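You operate a simulated robot arm through the tools that you are given. There is no shell and no other tool. Be economical: measure what you need, move in short steps, check, and stop when the job is done.

Carry out the task below with a simulated robot arm. There is one attempt and no reset: what you move stays moved.

TASK
Put the marked glass and the tall glass in the two-handled tub.

It is judged by the outcome, as a careful person would: the job done as asked, and still so three seconds after it is handed in. It fails if anything else is knocked over, pushed out of place, dropped, spilled or broken.

THE ROBOT
A 7-joint arm with a two-finger parallel gripper, fixed in place. Base frame: the origin is at the foot of the arm, x ahead of it, y to its left, z up; the work surface is at about z = 0.77. Lengths are in m, angles in degrees, forces in N, time in s.
With the tool pointing down near the work surface it reaches from about 0.3 to 0.7 m from the base axis. Its first joint turns from -66.0 to 66.0 degrees. Payload 1.57 kg.
Tool frame: the origin (TCP) lies between the finger pads and is the grasp point; the fingertips stand 0.03 m ahead of it; z points along the fingers, y is the line along which they close. The gripper opens to 0.11 m. The fingers are 0.024 m wide and 0.012 m thick; the gripper's body (0.048 by 0.112 m) begins 0.078 m behind the TCP.
Orientation is that of the tool frame in the base frame, as a unit quaternion [w, x, y, z]. With the fingers straight down and closing along the base's y, the tool's x points along the base's -x, its y along +y and its z along -z.

THE INTERFACE
- The arm moves only by the tool apply_moves. Its arguments are lists of equal length, an entry for each row: "translation": the shift along the tool's x, y, z in units of 30 mm (1.0 is 30 mm), a list of three; "delta_rot": the turn, a rotation vector about the tool's x, y, z in units of 4 degrees (1.0 is 4 degrees), a list of three. In form: {"translation": [[dx, dy, dz], ...], "delta_rot": [[ax, ay, az], ...]}. A call has 1 to 20 rows; each row shifts and turns the commanded pose from where the row before left it, along the tool's axes as they then stand. "hand" is the closure, from 0 (fully open) to 1 (shut), set as the call begins (left out, the last holds). A call with a number of a shift or a turn outside -1 to 1 is refused whole. A row lasts 0.2 s, in which the tool goes at most 0.05 m and 8.6 degrees; a call with a longer step from one row to the next is refused whole, and so is a gripper value outside its range. A pose out of reach is approached as far as the arm can. The call stops where the force on the tool passes 40 N (or 10 N more than at its start, if that is more) or the arm is blocked; 0.2 s more then pass. The fingers move at their own pace (about 0.108 m/s each) and stop on an object; they squeeze with about 37 N. The grip force told is the motor's: it shows also when the fingers shut on nothing. Time passes only in rows, and 0.2 s behind the last, so rows that do not move let the fingers close. It gives the time, the measured TCP pose, the force on the tool (base axes), the opening and the grip force at its end, in the units of the frame above (readings bear some noise).
- Cameras (640 x 400 px; columns grow to the right, rows downward): "scene" is fixed at [0.1607, -0.3985, 1.3863]; the picture's right is [0.77, -0.64, 0.00], its down [-0.47, -0.56, -0.69] and it looks along [0.44, 0.53, -0.73] (base axes); focal length 264 px, centre (320, 200). "wrist" rides on the gripper at [-0.036, 0, -0.08] in the tool frame; the picture's right is [0.00, -1.00, 0.00], its down [0.97, 0.00, -0.24] and it looks along [0.24, 0.00, 0.97] (tool axes); focal length 218 px, centre (320, 200).
- get_image(camera): a new picture of that camera. No time passes.
- measure_at(camera, pixels): there is no depth. For up to 12 entries [column, row, z] of the newest picture of that camera ("zoom" is the newest enlarged one), the place [x, y] in the base frame at which the ray of that pixel passes the height z, good to about 0.003 m. No time passes.
- zoom(camera, box): a new picture of the part [left, top, right, bottom] of that camera's present view, enlarged. No time passes.
- job_done(): hands the job in; it is judged then, once.

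Work in short steps. Measure before you move; look again where a grasp or a placing could have gone wrong, and mend it. You have 60 turns and 20 pictures in all, the two below and enlarged ones among them. Open the gripper and draw the arm clear of the work before you hand the job in, unless the task says otherwise; then end with one line.

The tools are called after "Emit:" as name(argument=value, ...) on one line, values as JSON. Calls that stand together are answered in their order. apply_moves: Moves the arm, as the interface text tells. Its arguments: {"type":"object","properties":{"translation":{"type":"array"},"delta_rot":{"type":"array"},"hand":{"type":"number"}},"required":["translation","delta_rot"]} The other tools are called the same way: get_image (camera) takes a picture; measure_at (camera, pixels) gives the place at which the rays of pixels pass given heights; zoom (camera, box) takes an enlarged picture of a part of a camera's view; job_done () hands the job in.

At the start:

```text
time_s: 0.0
eef_pos: [0.4771, 0.0048, 1.12]
tcp_rot: [0.0, 0.0, 1.0, 0.0]
force: [-0.1, 0.5, 0.9]
finger_gap: 0.1097
finger_force: 0.1
```

scene: 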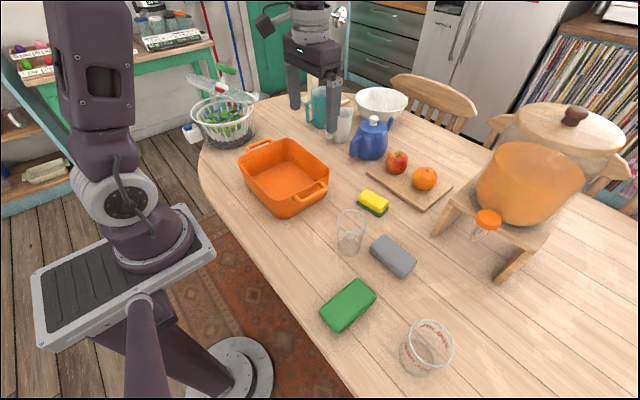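
wrist: 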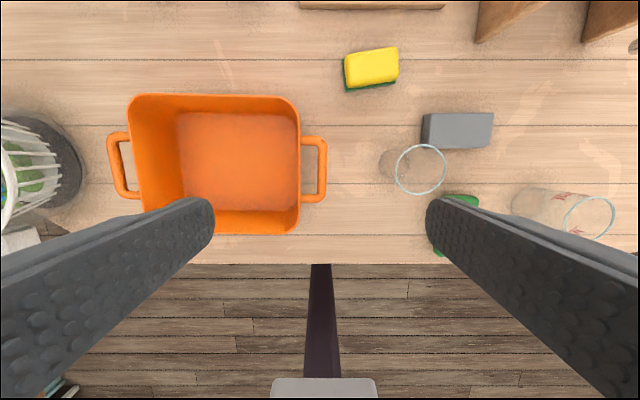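

The scene shows a clear glass near (350,232), a red-marked one near (427,347), and something glassy near (343,125). I zoom in to identify them.

Emit:
zoom(camera="scene", box=[280, 70, 440, 170])

Emit:
zoom(camera="scene", box=[300, 190, 492, 390])

```text
4.00 times, centred on (360, 120) of scene
```

zoom: 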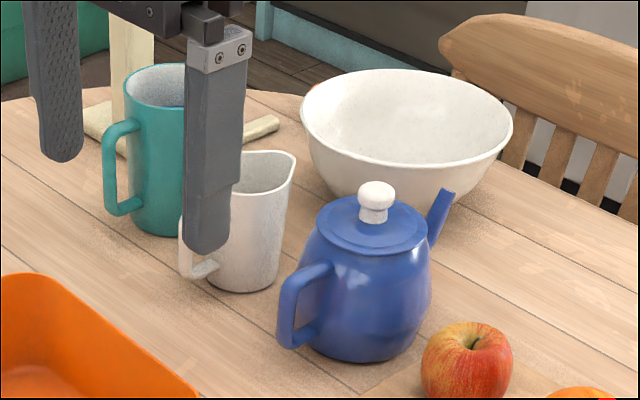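

```text
2.00 times, centred on (396, 290) of scene
```

zoom: 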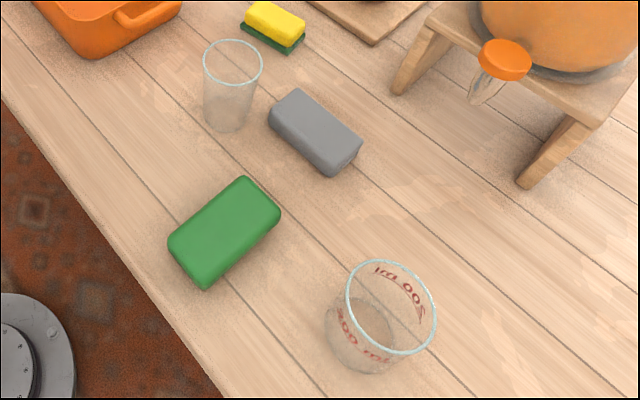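

Tall glass: scene (350,232); marked (200 ml) glass: scene (427,347). I measure their bases and rims at several heights, plus the tub.

Emit:
measure_at(camera="wrist", pixels=[[421, 169, 0.87], [421, 169, 0.89], [421, 169, 0.91], [396, 165, 0.775], [446, 169, 0.89], [589, 217, 0.85], [589, 217, 0.87], [564, 217, 0.86], [614, 217, 0.86], [530, 201, 0.775], [300, 165, 0.83], [130, 165, 0.83]])

Emit:
measure_at(camera="scene", pixels=[[352, 221, 0.87], [352, 221, 0.89], [352, 221, 0.91], [349, 249, 0.775], [431.5, 343.5, 0.85], [431.5, 343.5, 0.87], [416, 358, 0.775], [285, 182, 0.775], [247, 150, 0.83], [284, 216, 0.83], [326, 178, 0.83], [283, 139, 0.83]])

```text
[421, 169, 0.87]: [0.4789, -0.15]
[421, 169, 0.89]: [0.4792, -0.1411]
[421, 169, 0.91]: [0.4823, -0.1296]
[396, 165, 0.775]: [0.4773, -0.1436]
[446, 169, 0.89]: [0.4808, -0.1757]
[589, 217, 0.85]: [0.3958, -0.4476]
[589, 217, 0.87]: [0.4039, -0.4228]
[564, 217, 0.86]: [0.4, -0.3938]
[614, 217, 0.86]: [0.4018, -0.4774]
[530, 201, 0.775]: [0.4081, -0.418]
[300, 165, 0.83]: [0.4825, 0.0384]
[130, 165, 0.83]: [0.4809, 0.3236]
```

```text
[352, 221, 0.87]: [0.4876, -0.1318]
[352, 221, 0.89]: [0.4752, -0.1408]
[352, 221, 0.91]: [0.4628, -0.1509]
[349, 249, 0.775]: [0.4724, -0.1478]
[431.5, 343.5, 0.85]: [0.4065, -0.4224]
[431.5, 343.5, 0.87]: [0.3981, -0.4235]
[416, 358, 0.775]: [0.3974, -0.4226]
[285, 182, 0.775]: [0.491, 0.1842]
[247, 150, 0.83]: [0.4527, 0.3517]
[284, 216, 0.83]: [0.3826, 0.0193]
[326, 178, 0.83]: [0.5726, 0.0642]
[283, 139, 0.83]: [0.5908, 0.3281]
```

Tall glass: centre about (0.477, -0.142), rim ~0.885, diameter ~0.066. Marked: about (0.401, -0.422), rim ~0.865, diameter ~0.083. I move above the tall glass and check.

Emit:
apply_moves(translation=[[0, -0.98, 0.2], [0, -0.98, 0.8], [0, -0.98, 0.8], [0, -0.98, 0.8], [0, -0.98, 0.8], [0, 0, 0.4], [0, 0, 0]], delta_rot=[[0, 0, 0], [0, 0, 0], [0, 0, 0], [0, 0, 0], [0, 0, 0], [0, 0, 0], [0, 0, 0]], hand=0)

Emit:
get_image(camera="wrist")

```text
time_s: 1.6
eef_pos: [0.4795, -0.1433, 1.0093]
tcp_rot: [0.0, 0.0, 1.0, 0.0]
force: [-0.2, -0.4, -0.1]
finger_gap: 0.1102
finger_force: 0.1
```

```text
15 pictures are left
```

wrist: 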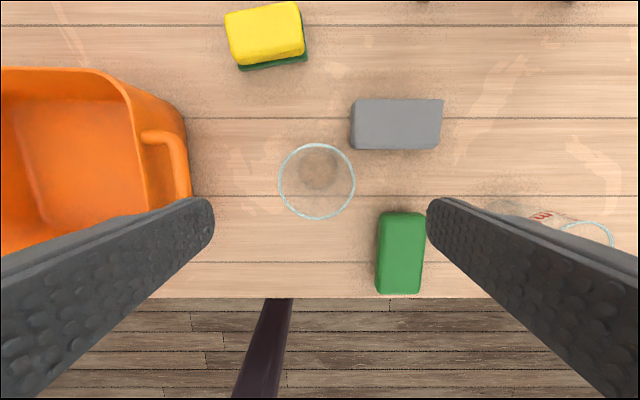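

The rim is centred at (317,181), base near (317,165); I measure exactly.

Emit:
measure_at(camera="wrist", pixels=[[317, 181, 0.885], [278, 181, 0.885], [355, 181, 0.885], [317, 165, 0.775], [402, 212, 0.8], [395, 150, 0.8]])

```text
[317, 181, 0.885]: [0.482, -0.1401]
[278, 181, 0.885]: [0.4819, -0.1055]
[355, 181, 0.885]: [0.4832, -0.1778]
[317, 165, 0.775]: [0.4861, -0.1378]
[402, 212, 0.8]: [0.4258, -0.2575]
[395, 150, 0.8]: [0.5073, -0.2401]
```

Centred within 2 mm. Descend to z≈0.845 and close.

Emit:
apply_moves(translation=[[-0.05, 0.06, 0.8], [0, 0, 0.8], [0, 0, 0.8], [0, 0, 0.8], [0, 0, 0.8], [0, 0, 0.8], [0, 0, 0.65], [0, 0, 0]], delta_rot=[[0, 0, 0], [0, 0, 0], [0, 0, 0], [0, 0, 0], [0, 0, 0], [0, 0, 0], [0, 0, 0], [0, 0, 0]])

Emit:
apply_moves(translation=[[0, 0, 0], [0, 0, 0], [0, 0, 0], [0, 0, 0]], delta_rot=[[0, 0, 0], [0, 0, 0], [0, 0, 0], [0, 0, 0]], hand=1)

```text
time_s: 3.4
eef_pos: [0.4812, -0.1405, 0.8443]
tcp_rot: [-0.001, 0.0, 1.0, 0.0]
force: [0.2, -0.5, 0.5]
finger_gap: 0.11
finger_force: 0.0
```

```text
time_s: 4.4
eef_pos: [0.4807, -0.1416, 0.8423]
tcp_rot: [0.0, 0.001, 1.0, 0.0]
force: [0.7, 0.1, 0.6]
finger_gap: 0.0703
finger_force: 36.9
```

Gripped at a gap of 0.070. Lift straight up and look.

Emit:
apply_moves(translation=[[0, 0, -0.4], [0, 0, -0.7], [0, 0, -0.9], [0, 0, -0.9], [0, 0, -0.9], [0, 0, -0.9], [0, 0, -0.5], [0, 0, 0]], delta_rot=[[0, 0, 0], [0, 0, 0], [0, 0, 0], [0, 0, 0], [0, 0, 0], [0, 0, 0], [0, 0, 0], [0, 0, 0]])

Emit:
get_image(camera="scene")

```text
time_s: 6.2
eef_pos: [0.4801, -0.141, 0.9984]
tcp_rot: [0.0, 0.0, 1.0, 0.0]
force: [0.5, -0.3, -2.7]
finger_gap: 0.0703
finger_force: 37.6
```

```text
14 pictures are left
```

scene: 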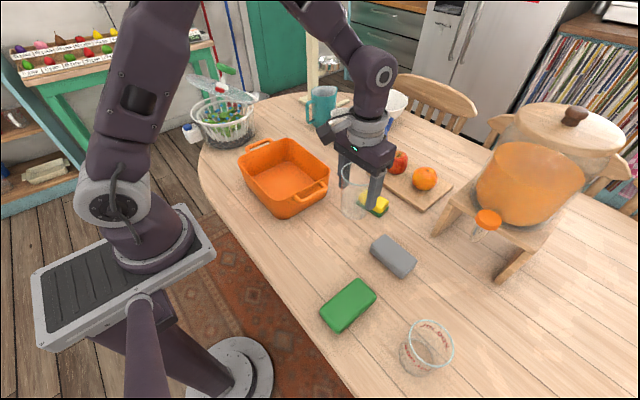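

Tall glass is held. I carry it over the left half of the tub.

Emit:
apply_moves(translation=[[0, 0.5, 0], [0, 1, 0], [0, 1, 0], [0, 1, 0], [0, 1, 0], [0, 1, 0], [0, 1, 0], [0, 1, 0], [0, 1, 0], [0, 1, 0], [0, 1, 0], [-0.1, 1, 0], [-0.1, 0.7, 0], [0, 0.3, 0], [0, 0, 0]], delta_rot=[[0, 0, 0], [0, 0, 0], [0, 0, 0], [0, 0, 0], [0, 0, 0], [0, 0, 0], [0, 0, 0], [0, 0, 0], [0, 0, 0], [0, 0, 0], [0, 0, 0], [0, 0, 0], [0, 0, 0], [0, 0, 0], [0, 0, 0]])

Emit:
get_image(camera="wrist")

Emit:
zoom(camera="scene", box=[180, 90, 372, 230])

```text
time_s: 9.4
eef_pos: [0.4859, 0.2333, 1.0009]
tcp_rot: [0.0, 0.0, 1.0, 0.0]
force: [-0.2, 0.2, -2.6]
finger_gap: 0.0705
finger_force: 37.4
```

```text
13 pictures are left
```

wrist: 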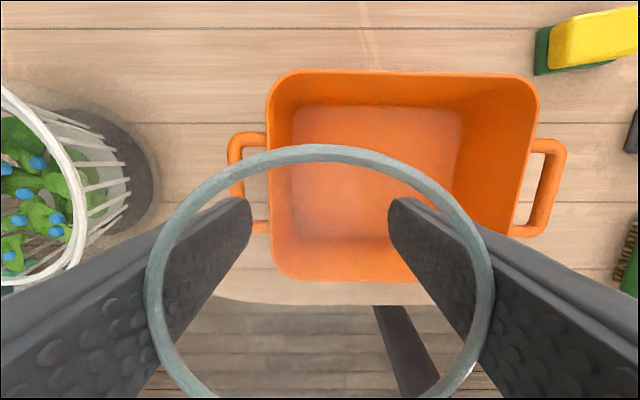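

```text
2.86 times, centred on (276, 160) of scene
```

zoom: 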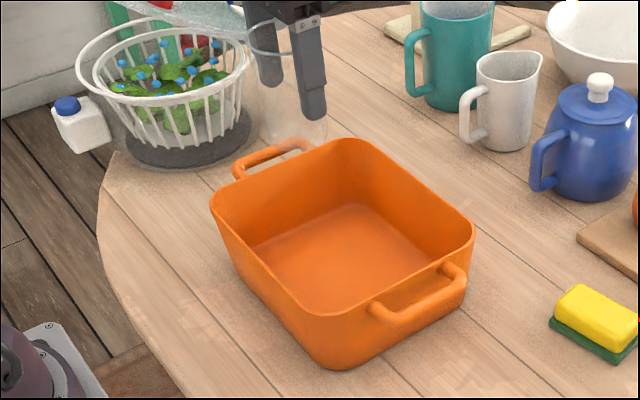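

Floor edges in wrist: left (292,150), right (462,150), top row 107, bottom row 237; rim left (267,150), right (537,150). Measure.

Emit:
measure_at(camera="wrist", pixels=[[292, 150, 0.785], [462, 150, 0.785], [380, 107, 0.785], [330, 237, 0.785], [267, 150, 0.85], [537, 120, 0.85], [400, 71, 0.85], [340, 280, 0.85], [267, 150, 0.87], [537, 120, 0.87], [267, 150, 0.83], [537, 120, 0.83]])

Emit:
measure_at(camera="zoom", pixels=[[250, 244, 0.785], [345, 203, 0.785], [437, 262, 0.785], [330, 310, 0.785], [213, 210, 0.85], [355, 140, 0.85], [474, 235, 0.85], [320, 312, 0.85], [213, 210, 0.83], [355, 140, 0.83], [474, 235, 0.83], [320, 312, 0.83]])

```text
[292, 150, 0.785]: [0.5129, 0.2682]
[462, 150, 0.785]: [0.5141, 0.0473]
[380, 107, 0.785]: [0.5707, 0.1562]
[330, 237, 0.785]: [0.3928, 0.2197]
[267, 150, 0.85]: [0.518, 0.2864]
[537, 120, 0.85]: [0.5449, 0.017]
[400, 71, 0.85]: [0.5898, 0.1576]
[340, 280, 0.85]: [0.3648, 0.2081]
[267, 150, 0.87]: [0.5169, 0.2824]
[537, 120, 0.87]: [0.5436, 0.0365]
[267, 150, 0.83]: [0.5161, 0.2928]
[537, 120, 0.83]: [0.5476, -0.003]
```

```text
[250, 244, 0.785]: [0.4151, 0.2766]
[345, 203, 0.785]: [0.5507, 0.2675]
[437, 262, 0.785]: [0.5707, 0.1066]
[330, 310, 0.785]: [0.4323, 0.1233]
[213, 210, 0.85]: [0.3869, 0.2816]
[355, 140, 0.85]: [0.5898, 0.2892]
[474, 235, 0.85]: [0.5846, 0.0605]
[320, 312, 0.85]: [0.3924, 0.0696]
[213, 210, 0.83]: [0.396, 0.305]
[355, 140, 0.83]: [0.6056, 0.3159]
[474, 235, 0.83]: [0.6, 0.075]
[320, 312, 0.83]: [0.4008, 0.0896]
```

Tub floor spans about x 0.393–0.570, y 0.047–0.268. I'll put the tall glass at (0.522, 0.205), leaving (0.445, 0.115) for the other; lower to just above the floor.

Emit:
apply_moves(translation=[[-0.6, -0.5, 0], [-0.6, -0.45, 0], [0, 0, 0.6], [0, 0, 0.8], [0, 0, 0.8], [0, 0, 0.8], [0, 0, 0.7], [0, 0, 0.5], [0, 0, 0]], delta_rot=[[0, 0, 0], [0, 0, 0], [0, 0, 0], [0, 0, 0], [0, 0, 0], [0, 0, 0], [0, 0, 0], [0, 0, 0], [0, 0, 0]])

Emit:
zoom(camera="scene", box=[180, 90, 372, 230])

```text
time_s: 11.4
eef_pos: [0.5226, 0.2062, 0.8723]
tcp_rot: [0.0, -0.001, 1.0, 0.0]
force: [-0.3, 0.1, -2.1]
finger_gap: 0.0705
finger_force: 36.5
```

```text
2.86 times, centred on (276, 160) of scene
```

zoom: 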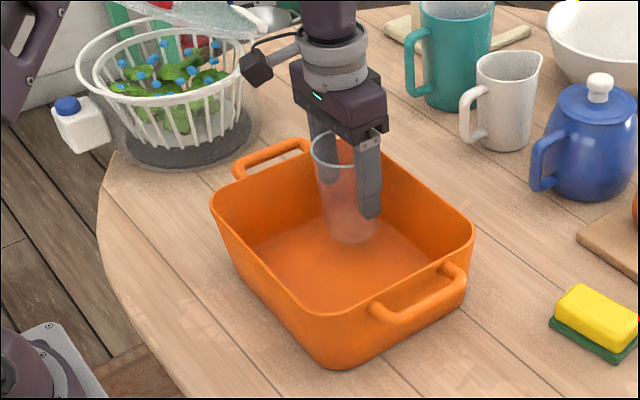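

The glass is inside, clear of the walls and near the floor. I lower in 3 mm steps watching the force.

Emit:
apply_moves(translation=[[0, 0, 0.1], [0, 0, 0.1], [0, 0, 0.1], [0, 0, 0]], delta_rot=[[0, 0, 0], [0, 0, 0], [0, 0, 0], [0, 0, 0]])

Emit:
apply_moves(translation=[[0, 0, 0.1], [0, 0, 0.05], [0, 0, 0]], delta_rot=[[0, 0, 0], [0, 0, 0], [0, 0, 0]])

```text
time_s: 12.4
eef_pos: [0.5231, 0.2052, 0.8646]
tcp_rot: [0.0, 0.0, 1.0, 0.0]
force: [0.0, 0.3, -2.8]
finger_gap: 0.0701
finger_force: 37.0
```

```text
time_s: 13.2
eef_pos: [0.5221, 0.2056, 0.861]
tcp_rot: [0.0, 0.0, 1.0, 0.001]
force: [-0.1, -0.1, -2.2]
finger_gap: 0.0704
finger_force: 36.7
```

No contact yet; continue with small steps.

Emit:
apply_moves(translation=[[0, 0, 0.08], [0, 0, 0.05], [0, 0, 0]], delta_rot=[[0, 0, 0], [0, 0, 0], [0, 0, 0]])

Emit:
apply_moves(translation=[[0, 0, 0.08], [0, 0, 0]], delta_rot=[[0, 0, 0], [0, 0, 0]])

```text
time_s: 14.0
eef_pos: [0.5225, 0.2061, 0.8562]
tcp_rot: [0.0, 0.0, 1.0, -0.001]
force: [0.2, -1.1, -1.9]
finger_gap: 0.0701
finger_force: 37.0
```

```text
time_s: 14.6
eef_pos: [0.5218, 0.2075, 0.8549]
tcp_rot: [0.0, 0.0, 1.0, 0.001]
force: [-0.2, -0.4, -3.4]
finger_gap: 0.0706
finger_force: 37.0
```

Emit:
apply_moves(translation=[[0, 0, 0.08], [0, 0, 0]], delta_rot=[[0, 0, 0], [0, 0, 0]])

Emit:
apply_moves(translation=[[0, 0, 0.08], [0, 0, 0]], delta_rot=[[0, 0, 0], [0, 0, 0]])

```text
time_s: 15.2
eef_pos: [0.5214, 0.2062, 0.8514]
tcp_rot: [0.0, 0.0, 1.0, 0.0]
force: [-0.6, -0.2, -1.7]
finger_gap: 0.0704
finger_force: 37.0
```

```text
time_s: 15.8
eef_pos: [0.5226, 0.2076, 0.8497]
tcp_rot: [0.0, 0.001, 1.0, -0.001]
force: [0.4, -1.3, -2.6]
finger_gap: 0.0704
finger_force: 37.4
```

Still hanging; on the table the TCP would be at ~0.843, so the tub floor is thin. Two more steps.

Emit:
apply_moves(translation=[[0, 0, 0.06], [0, 0, 0]], delta_rot=[[0, 0, 0], [0, 0, 0]])

Emit:
apply_moves(translation=[[0, 0, 0.06], [0, 0, 0]], delta_rot=[[0, 0, 0], [0, 0, 0]])

```text
time_s: 16.4
eef_pos: [0.5216, 0.2066, 0.8482]
tcp_rot: [0.001, 0.0, 1.0, 0.001]
force: [-5.4, 1.7, 18.4]
finger_gap: 0.0701
finger_force: 37.2
```

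```text
time_s: 17.0
eef_pos: [0.5241, 0.207, 0.8464]
tcp_rot: [0.001, 0.0, 1.0, 0.0]
force: [-0.9, 4.4, 24.0]
finger_gap: 0.0705
finger_force: 37.6
```

Contact (force +20 N). I ease up 1.5 mm, open partially to a ~0.086 gap, then lift straight out.

Emit:
apply_moves(translation=[[0, 0, -0.05], [0, 0, 0]], delta_rot=[[0, 0, 0], [0, 0, 0]])

Emit:
apply_moves(translation=[[0, 0, 0], [0, 0, 0], [0, 0, 0]], delta_rot=[[0, 0, 0], [0, 0, 0], [0, 0, 0]], hand=0.22)

Emit:
apply_moves(translation=[[0, 0, -0.3], [0, 0, -0.6], [0, 0, -0.8], [0, 0, -1], [0, 0, -1], [0, 0, -1], [0, 0, -0.6], [0, 0, 0]], delta_rot=[[0, 0, 0], [0, 0, 0], [0, 0, 0], [0, 0, 0], [0, 0, 0], [0, 0, 0], [0, 0, 0], [0, 0, 0]])

Emit:
zoom(camera="scene", box=[180, 90, 372, 230])

```text
time_s: 17.6
eef_pos: [0.5227, 0.2057, 0.8456]
tcp_rot: [0.0, 0.0, 1.0, 0.0]
force: [2.9, 2.8, 11.0]
finger_gap: 0.0702
finger_force: 37.0
```

```text
time_s: 18.4
eef_pos: [0.522, 0.2065, 0.8461]
tcp_rot: [0.0, 0.0, 1.0, 0.0]
force: [-0.4, -0.6, 0.1]
finger_gap: 0.0858
finger_force: 0.0
```

```text
time_s: 20.2
eef_pos: [0.5226, 0.2054, 1.0063]
tcp_rot: [0.0, 0.0, 1.0, -0.001]
force: [0.7, -0.1, 0.9]
finger_gap: 0.0859
finger_force: 0.0
```

```text
2.86 times, centred on (276, 160) of scene
```

zoom: 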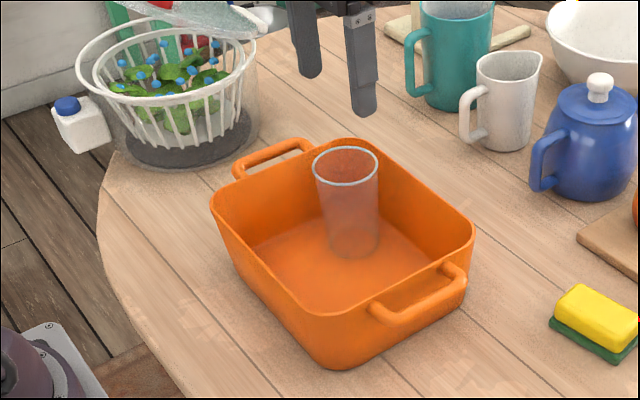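

The tall glass stands upright in the tub. Now move above the marked glass, opening fully.

Emit:
apply_moves(translation=[[0.2, -1, 0], [0.2, -1, 0], [0.2, -1, 0], [0.2, -1, 0], [0.2, -1, 0], [0.2, -1, 0], [0.2, -1, 0], [0.2, -1, 0], [0.2, -1, 0], [0.2, -1, 0], [0.2, -1, 0], [0.2, -1, 0], [0.2, -1, 0], [0.2, -1, 0], [0.2, -1, 0], [0.2, -1, 0], [0.2, -1, 0], [0.2, -1, 0], [0.2, -1, 0], [0.2, -1, 0]], delta_rot=[[0, 0, 0], [0, 0, 0], [0, 0, 0], [0, 0, 0], [0, 0, 0], [0, 0, 0], [0, 0, 0], [0, 0, 0], [0, 0, 0], [0, 0, 0], [0, 0, 0], [0, 0, 0], [0, 0, 0], [0, 0, 0], [0, 0, 0], [0, 0, 0], [0, 0, 0], [0, 0, 0], [0, 0, 0], [0, 0, 0]], hand=0)

Emit:
apply_moves(translation=[[0, -0.8, 0], [0, 0, 0], [0, 0, 0]], delta_rot=[[0, 0, 0], [0, 0, 0], [0, 0, 0]])

Emit:
get_image(camera="wrist")

```text
time_s: 24.4
eef_pos: [0.401, -0.3905, 1.0059]
tcp_rot: [-0.001, 0.0, 1.0, 0.0]
force: [0.7, 0.1, -0.2]
finger_gap: 0.1102
finger_force: 0.1
```

```text
time_s: 25.2
eef_pos: [0.402, -0.4155, 1.005]
tcp_rot: [0.0, 0.0, 1.0, 0.0]
force: [-0.6, 0.4, 0.6]
finger_gap: 0.1099
finger_force: 0.1
```

```text
9 pictures are left
```

wrist: 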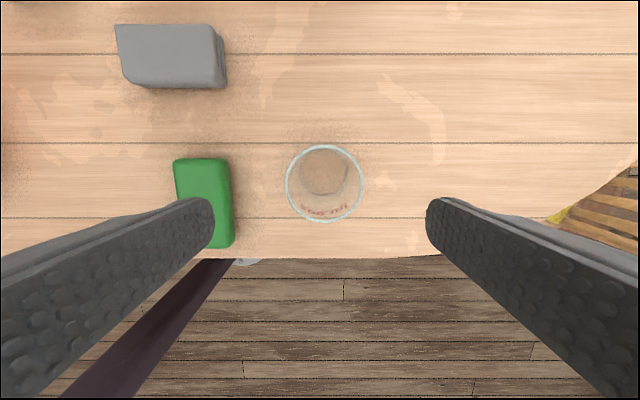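

Rim ellipse: columns 285–364, rows 145–223, centre (324.5,184). I measure it at candidate rim heights, along with the green sponge's edge.

Emit:
measure_at(camera="wrist", pixels=[[324.5, 184, 0.86], [324.5, 184, 0.87], [285, 184, 0.86], [364, 184, 0.86], [324, 145, 0.86], [324, 223, 0.86], [325, 173, 0.775], [234, 200, 0.8]])

```text
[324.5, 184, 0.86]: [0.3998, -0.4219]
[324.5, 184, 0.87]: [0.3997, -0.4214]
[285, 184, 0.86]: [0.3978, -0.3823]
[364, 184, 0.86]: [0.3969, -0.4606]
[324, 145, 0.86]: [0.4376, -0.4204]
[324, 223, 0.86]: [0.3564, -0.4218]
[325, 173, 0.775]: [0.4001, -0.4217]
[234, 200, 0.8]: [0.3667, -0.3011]
```

Centre (0.399, -0.421), diameter ~0.079. Descend to z≈0.835 and close.

Emit:
apply_moves(translation=[[0.1, -0.18, 0.8], [0, 0, 0.8], [0, 0, 0.8], [0, 0, 0.8], [0, 0, 0.8], [0, 0, 0.8], [0, 0, 0.8], [0, 0, 0.07], [0, 0, 0]], delta_rot=[[0, 0, 0], [0, 0, 0], [0, 0, 0], [0, 0, 0], [0, 0, 0], [0, 0, 0], [0, 0, 0], [0, 0, 0], [0, 0, 0]])

Emit:
apply_moves(translation=[[0, 0, 0], [0, 0, 0], [0, 0, 0], [0, 0, 0]], delta_rot=[[0, 0, 0], [0, 0, 0], [0, 0, 0], [0, 0, 0]], hand=1)

```text
time_s: 27.2
eef_pos: [0.3986, -0.4223, 0.8358]
tcp_rot: [0.0, 0.0, 1.0, 0.0]
force: [0.0, -0.4, -0.6]
finger_gap: 0.1099
finger_force: 0.0
```

```text
time_s: 28.2
eef_pos: [0.3982, -0.4208, 0.8366]
tcp_rot: [0.0, 0.0, 1.0, 0.0]
force: [1.6, -0.5, 0.1]
finger_gap: 0.075
finger_force: 36.6
```

Gripped at a 0.075 gap. Lift and check.

Emit:
apply_moves(translation=[[0, 0, -0.4], [0, 0, -0.7], [0, 0, -0.9], [0, 0, -0.9], [0, 0, -0.9], [0, 0, -0.9], [0, 0, -0.9], [0, 0, -0.4], [0, 0, 0]], delta_rot=[[0, 0, 0], [0, 0, 0], [0, 0, 0], [0, 0, 0], [0, 0, 0], [0, 0, 0], [0, 0, 0], [0, 0, 0], [0, 0, 0]])

Emit:
get_image(camera="scene")

```text
time_s: 30.2
eef_pos: [0.399, -0.4227, 1.0147]
tcp_rot: [0.0, -0.001, 1.0, 0.0]
force: [-0.7, 0.7, -3.3]
finger_gap: 0.0751
finger_force: 37.7
```

```text
8 pictures are left
```

scene: 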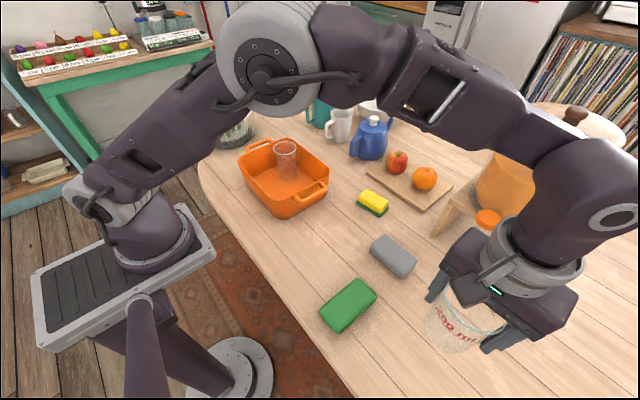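

Held upright. Carry to above (0.445, 0.115); the glass bottom (~0.95) clears the tall glass rim (~0.89).

Emit:
apply_moves(translation=[[0, 0.5, 0], [-0.1, 1, 0], [-0.1, 1, 0], [-0.1, 1, 0], [-0.1, 1, 0], [-0.1, 1, 0], [-0.1, 1, 0], [-0.1, 1, 0], [-0.1, 1, 0], [-0.1, 1, 0], [-0.1, 1, 0], [-0.1, 1, 0], [-0.1, 1, 0], [-0.1, 1, 0], [-0.1, 1, 0], [-0.1, 1, 0], [0, 1, 0], [0, 1, 0], [0, 0.42, 0], [0, 0, 0]], delta_rot=[[0, 0, 0], [0, 0, 0], [0, 0, 0], [0, 0, 0], [0, 0, 0], [0, 0, 0], [0, 0, 0], [0, 0, 0], [0, 0, 0], [0, 0, 0], [0, 0, 0], [0, 0, 0], [0, 0, 0], [0, 0, 0], [0, 0, 0], [0, 0, 0], [0, 0, 0], [0, 0, 0], [0, 0, 0], [0, 0, 0]])

Emit:
zoom(camera="scene", box=[180, 90, 372, 230])

```text
time_s: 34.4
eef_pos: [0.4454, 0.1165, 1.017]
tcp_rot: [0.0, 0.0, 1.0, 0.0]
force: [0.1, -0.4, -3.0]
finger_gap: 0.0749
finger_force: 36.8
```

```text
2.86 times, centred on (276, 160) of scene
```

zoom: 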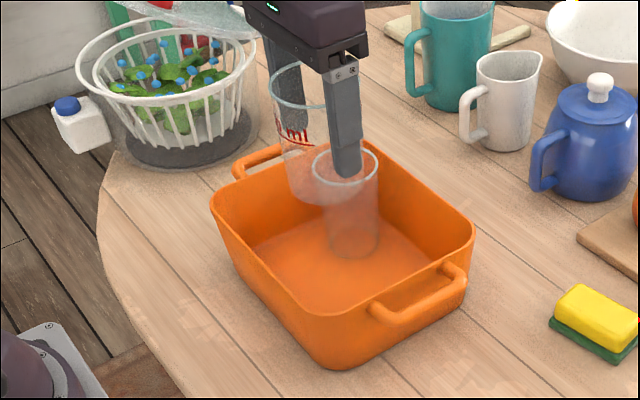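

Position is good, and the spacing to the tall glass is ~0.118 m. Expected contact at TCP ≈0.841; descend to ~0.847, then creep.

Emit:
apply_moves(translation=[[0, 0, 0.5], [0, 0, 0.8], [0, 0, 0.8], [0, 0, 0.8], [0, 0, 0.8], [0, 0, 0.8], [0, 0, 0.7], [0, 0, 0.45], [0, 0, 0]], delta_rot=[[0, 0, 0], [0, 0, 0], [0, 0, 0], [0, 0, 0], [0, 0, 0], [0, 0, 0], [0, 0, 0], [0, 0, 0], [0, 0, 0]])

Emit:
apply_moves(translation=[[0, 0, 0.06], [0, 0, 0]], delta_rot=[[0, 0, 0], [0, 0, 0]])

Emit:
apply_moves(translation=[[0, 0, 0.06], [0, 0, 0]], delta_rot=[[0, 0, 0], [0, 0, 0]])

```text
time_s: 36.4
eef_pos: [0.4433, 0.1141, 0.8474]
tcp_rot: [0.0, 0.0, 1.0, 0.0]
force: [-0.7, 0.2, -3.1]
finger_gap: 0.0751
finger_force: 37.0
```

```text
time_s: 37.0
eef_pos: [0.4424, 0.1142, 0.8454]
tcp_rot: [0.001, 0.0, 1.0, 0.0]
force: [0.4, 0.1, -3.0]
finger_gap: 0.075
finger_force: 37.0
```

```text
time_s: 37.6
eef_pos: [0.4419, 0.1137, 0.8423]
tcp_rot: [0.0, 0.0, 1.0, 0.0]
force: [-1.2, -0.1, -2.5]
finger_gap: 0.0746
finger_force: 37.2
```

Emit:
apply_moves(translation=[[0, 0, 0.05], [0, 0, 0]], delta_rot=[[0, 0, 0], [0, 0, 0]])

```text
time_s: 38.2
eef_pos: [0.4441, 0.1152, 0.842]
tcp_rot: [0.0, 0.0, 1.0, 0.0]
force: [0.5, 1.0, -3.1]
finger_gap: 0.0748
finger_force: 37.2
```

Emit:
apply_moves(translation=[[0, 0, 0.05], [0, 0, 0]], delta_rot=[[0, 0, 0], [0, 0, 0]])

```text
time_s: 38.8
eef_pos: [0.4433, 0.1169, 0.8401]
tcp_rot: [0.001, 0.0, 1.0, 0.001]
force: [-3.2, 4.9, 22.3]
finger_gap: 0.0749
finger_force: 37.7
```

Contact. Ease up slightly, open to ~0.091, lift out straight, and then look.

Emit:
apply_moves(translation=[[0, 0, -0.03], [0, 0, 0]], delta_rot=[[0, 0, 0], [0, 0, 0]])

Emit:
apply_moves(translation=[[0, 0, 0], [0, 0, 0], [0, 0, 0]], delta_rot=[[0, 0, 0], [0, 0, 0], [0, 0, 0]], hand=0.17)

Emit:
apply_moves(translation=[[0, 0, -0.3], [0, 0, -0.6], [0, 0, -0.8], [0, 0, -1], [0, 0, -1], [0, 0, -1], [0, 0, -1], [0, 0, -1], [0, -1, -1], [0, -1, -0.5], [0, -1, 0], [0, -1, 0], [0, 0, 0]], delta_rot=[[0, 0, 0], [0, 0, 0], [0, 0, 0], [0, 0, 0], [0, 0, 0], [0, 0, 0], [0, 0, 0], [0, 0, 0], [0, 0, 0], [0, 0, 0], [0, 0, 0], [0, 0, 0], [0, 0, 0]])

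Emit:
get_image(camera="scene")

Emit:
zoom(camera="scene", box=[180, 90, 372, 230])

```text
time_s: 39.4
eef_pos: [0.4431, 0.1147, 0.8413]
tcp_rot: [0.0, 0.0, 1.0, 0.0]
force: [-0.3, 1.8, 3.1]
finger_gap: 0.0748
finger_force: 37.1
```

```text
time_s: 40.2
eef_pos: [0.4427, 0.1145, 0.8404]
tcp_rot: [0.0, 0.0, 1.0, 0.0]
force: [0.2, -0.3, -0.4]
finger_gap: 0.0913
finger_force: 0.1
```

```text
time_s: 43.0
eef_pos: [0.4461, -0.005, 1.085]
tcp_rot: [0.0, 0.001, 1.0, 0.0]
force: [-0.7, -0.3, 0.6]
finger_gap: 0.0912
finger_force: 0.0
```

```text
6 pictures are left
```

scene: 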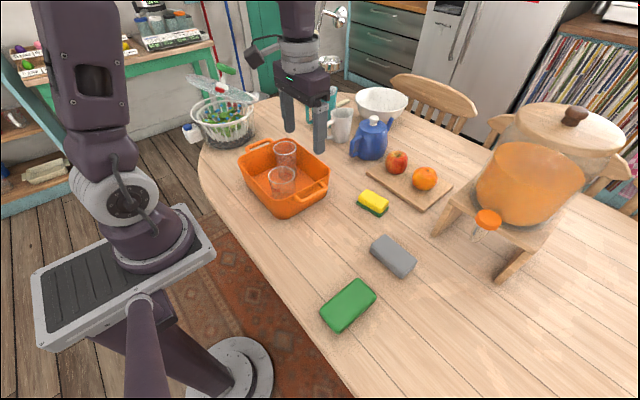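

```text
2.86 times, centred on (276, 160) of scene
```

zoom: 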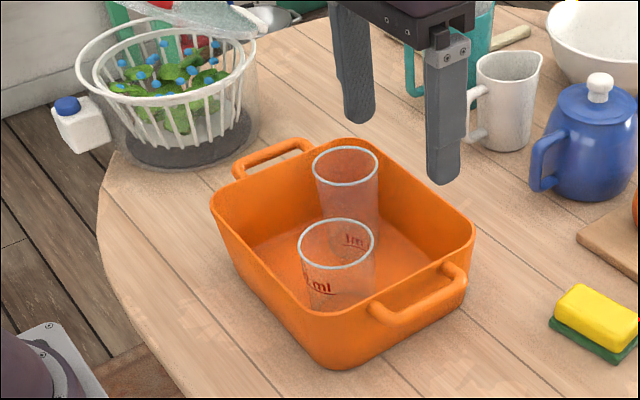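

Both glasses stand upright in the tub, and nothing else has moved. I open the gripper fully and finish.

Emit:
apply_moves(translation=[[0, 0, 0], [0, 0, 0]], delta_rot=[[0, 0, 0], [0, 0, 0]], hand=0)

Emit:
job_done()

```text
time_s: 43.6
eef_pos: [0.4455, -0.0048, 1.0841]
tcp_rot: [0.0, 0.0, 1.0, 0.0]
force: [-1.1, 0.9, 0.9]
finger_gap: 0.11
finger_force: 0.0
```

```text
The job is handed in.
```

The marked glass and the tall glass are both standing upright in the two-handled tub, and nothing else was disturbed.
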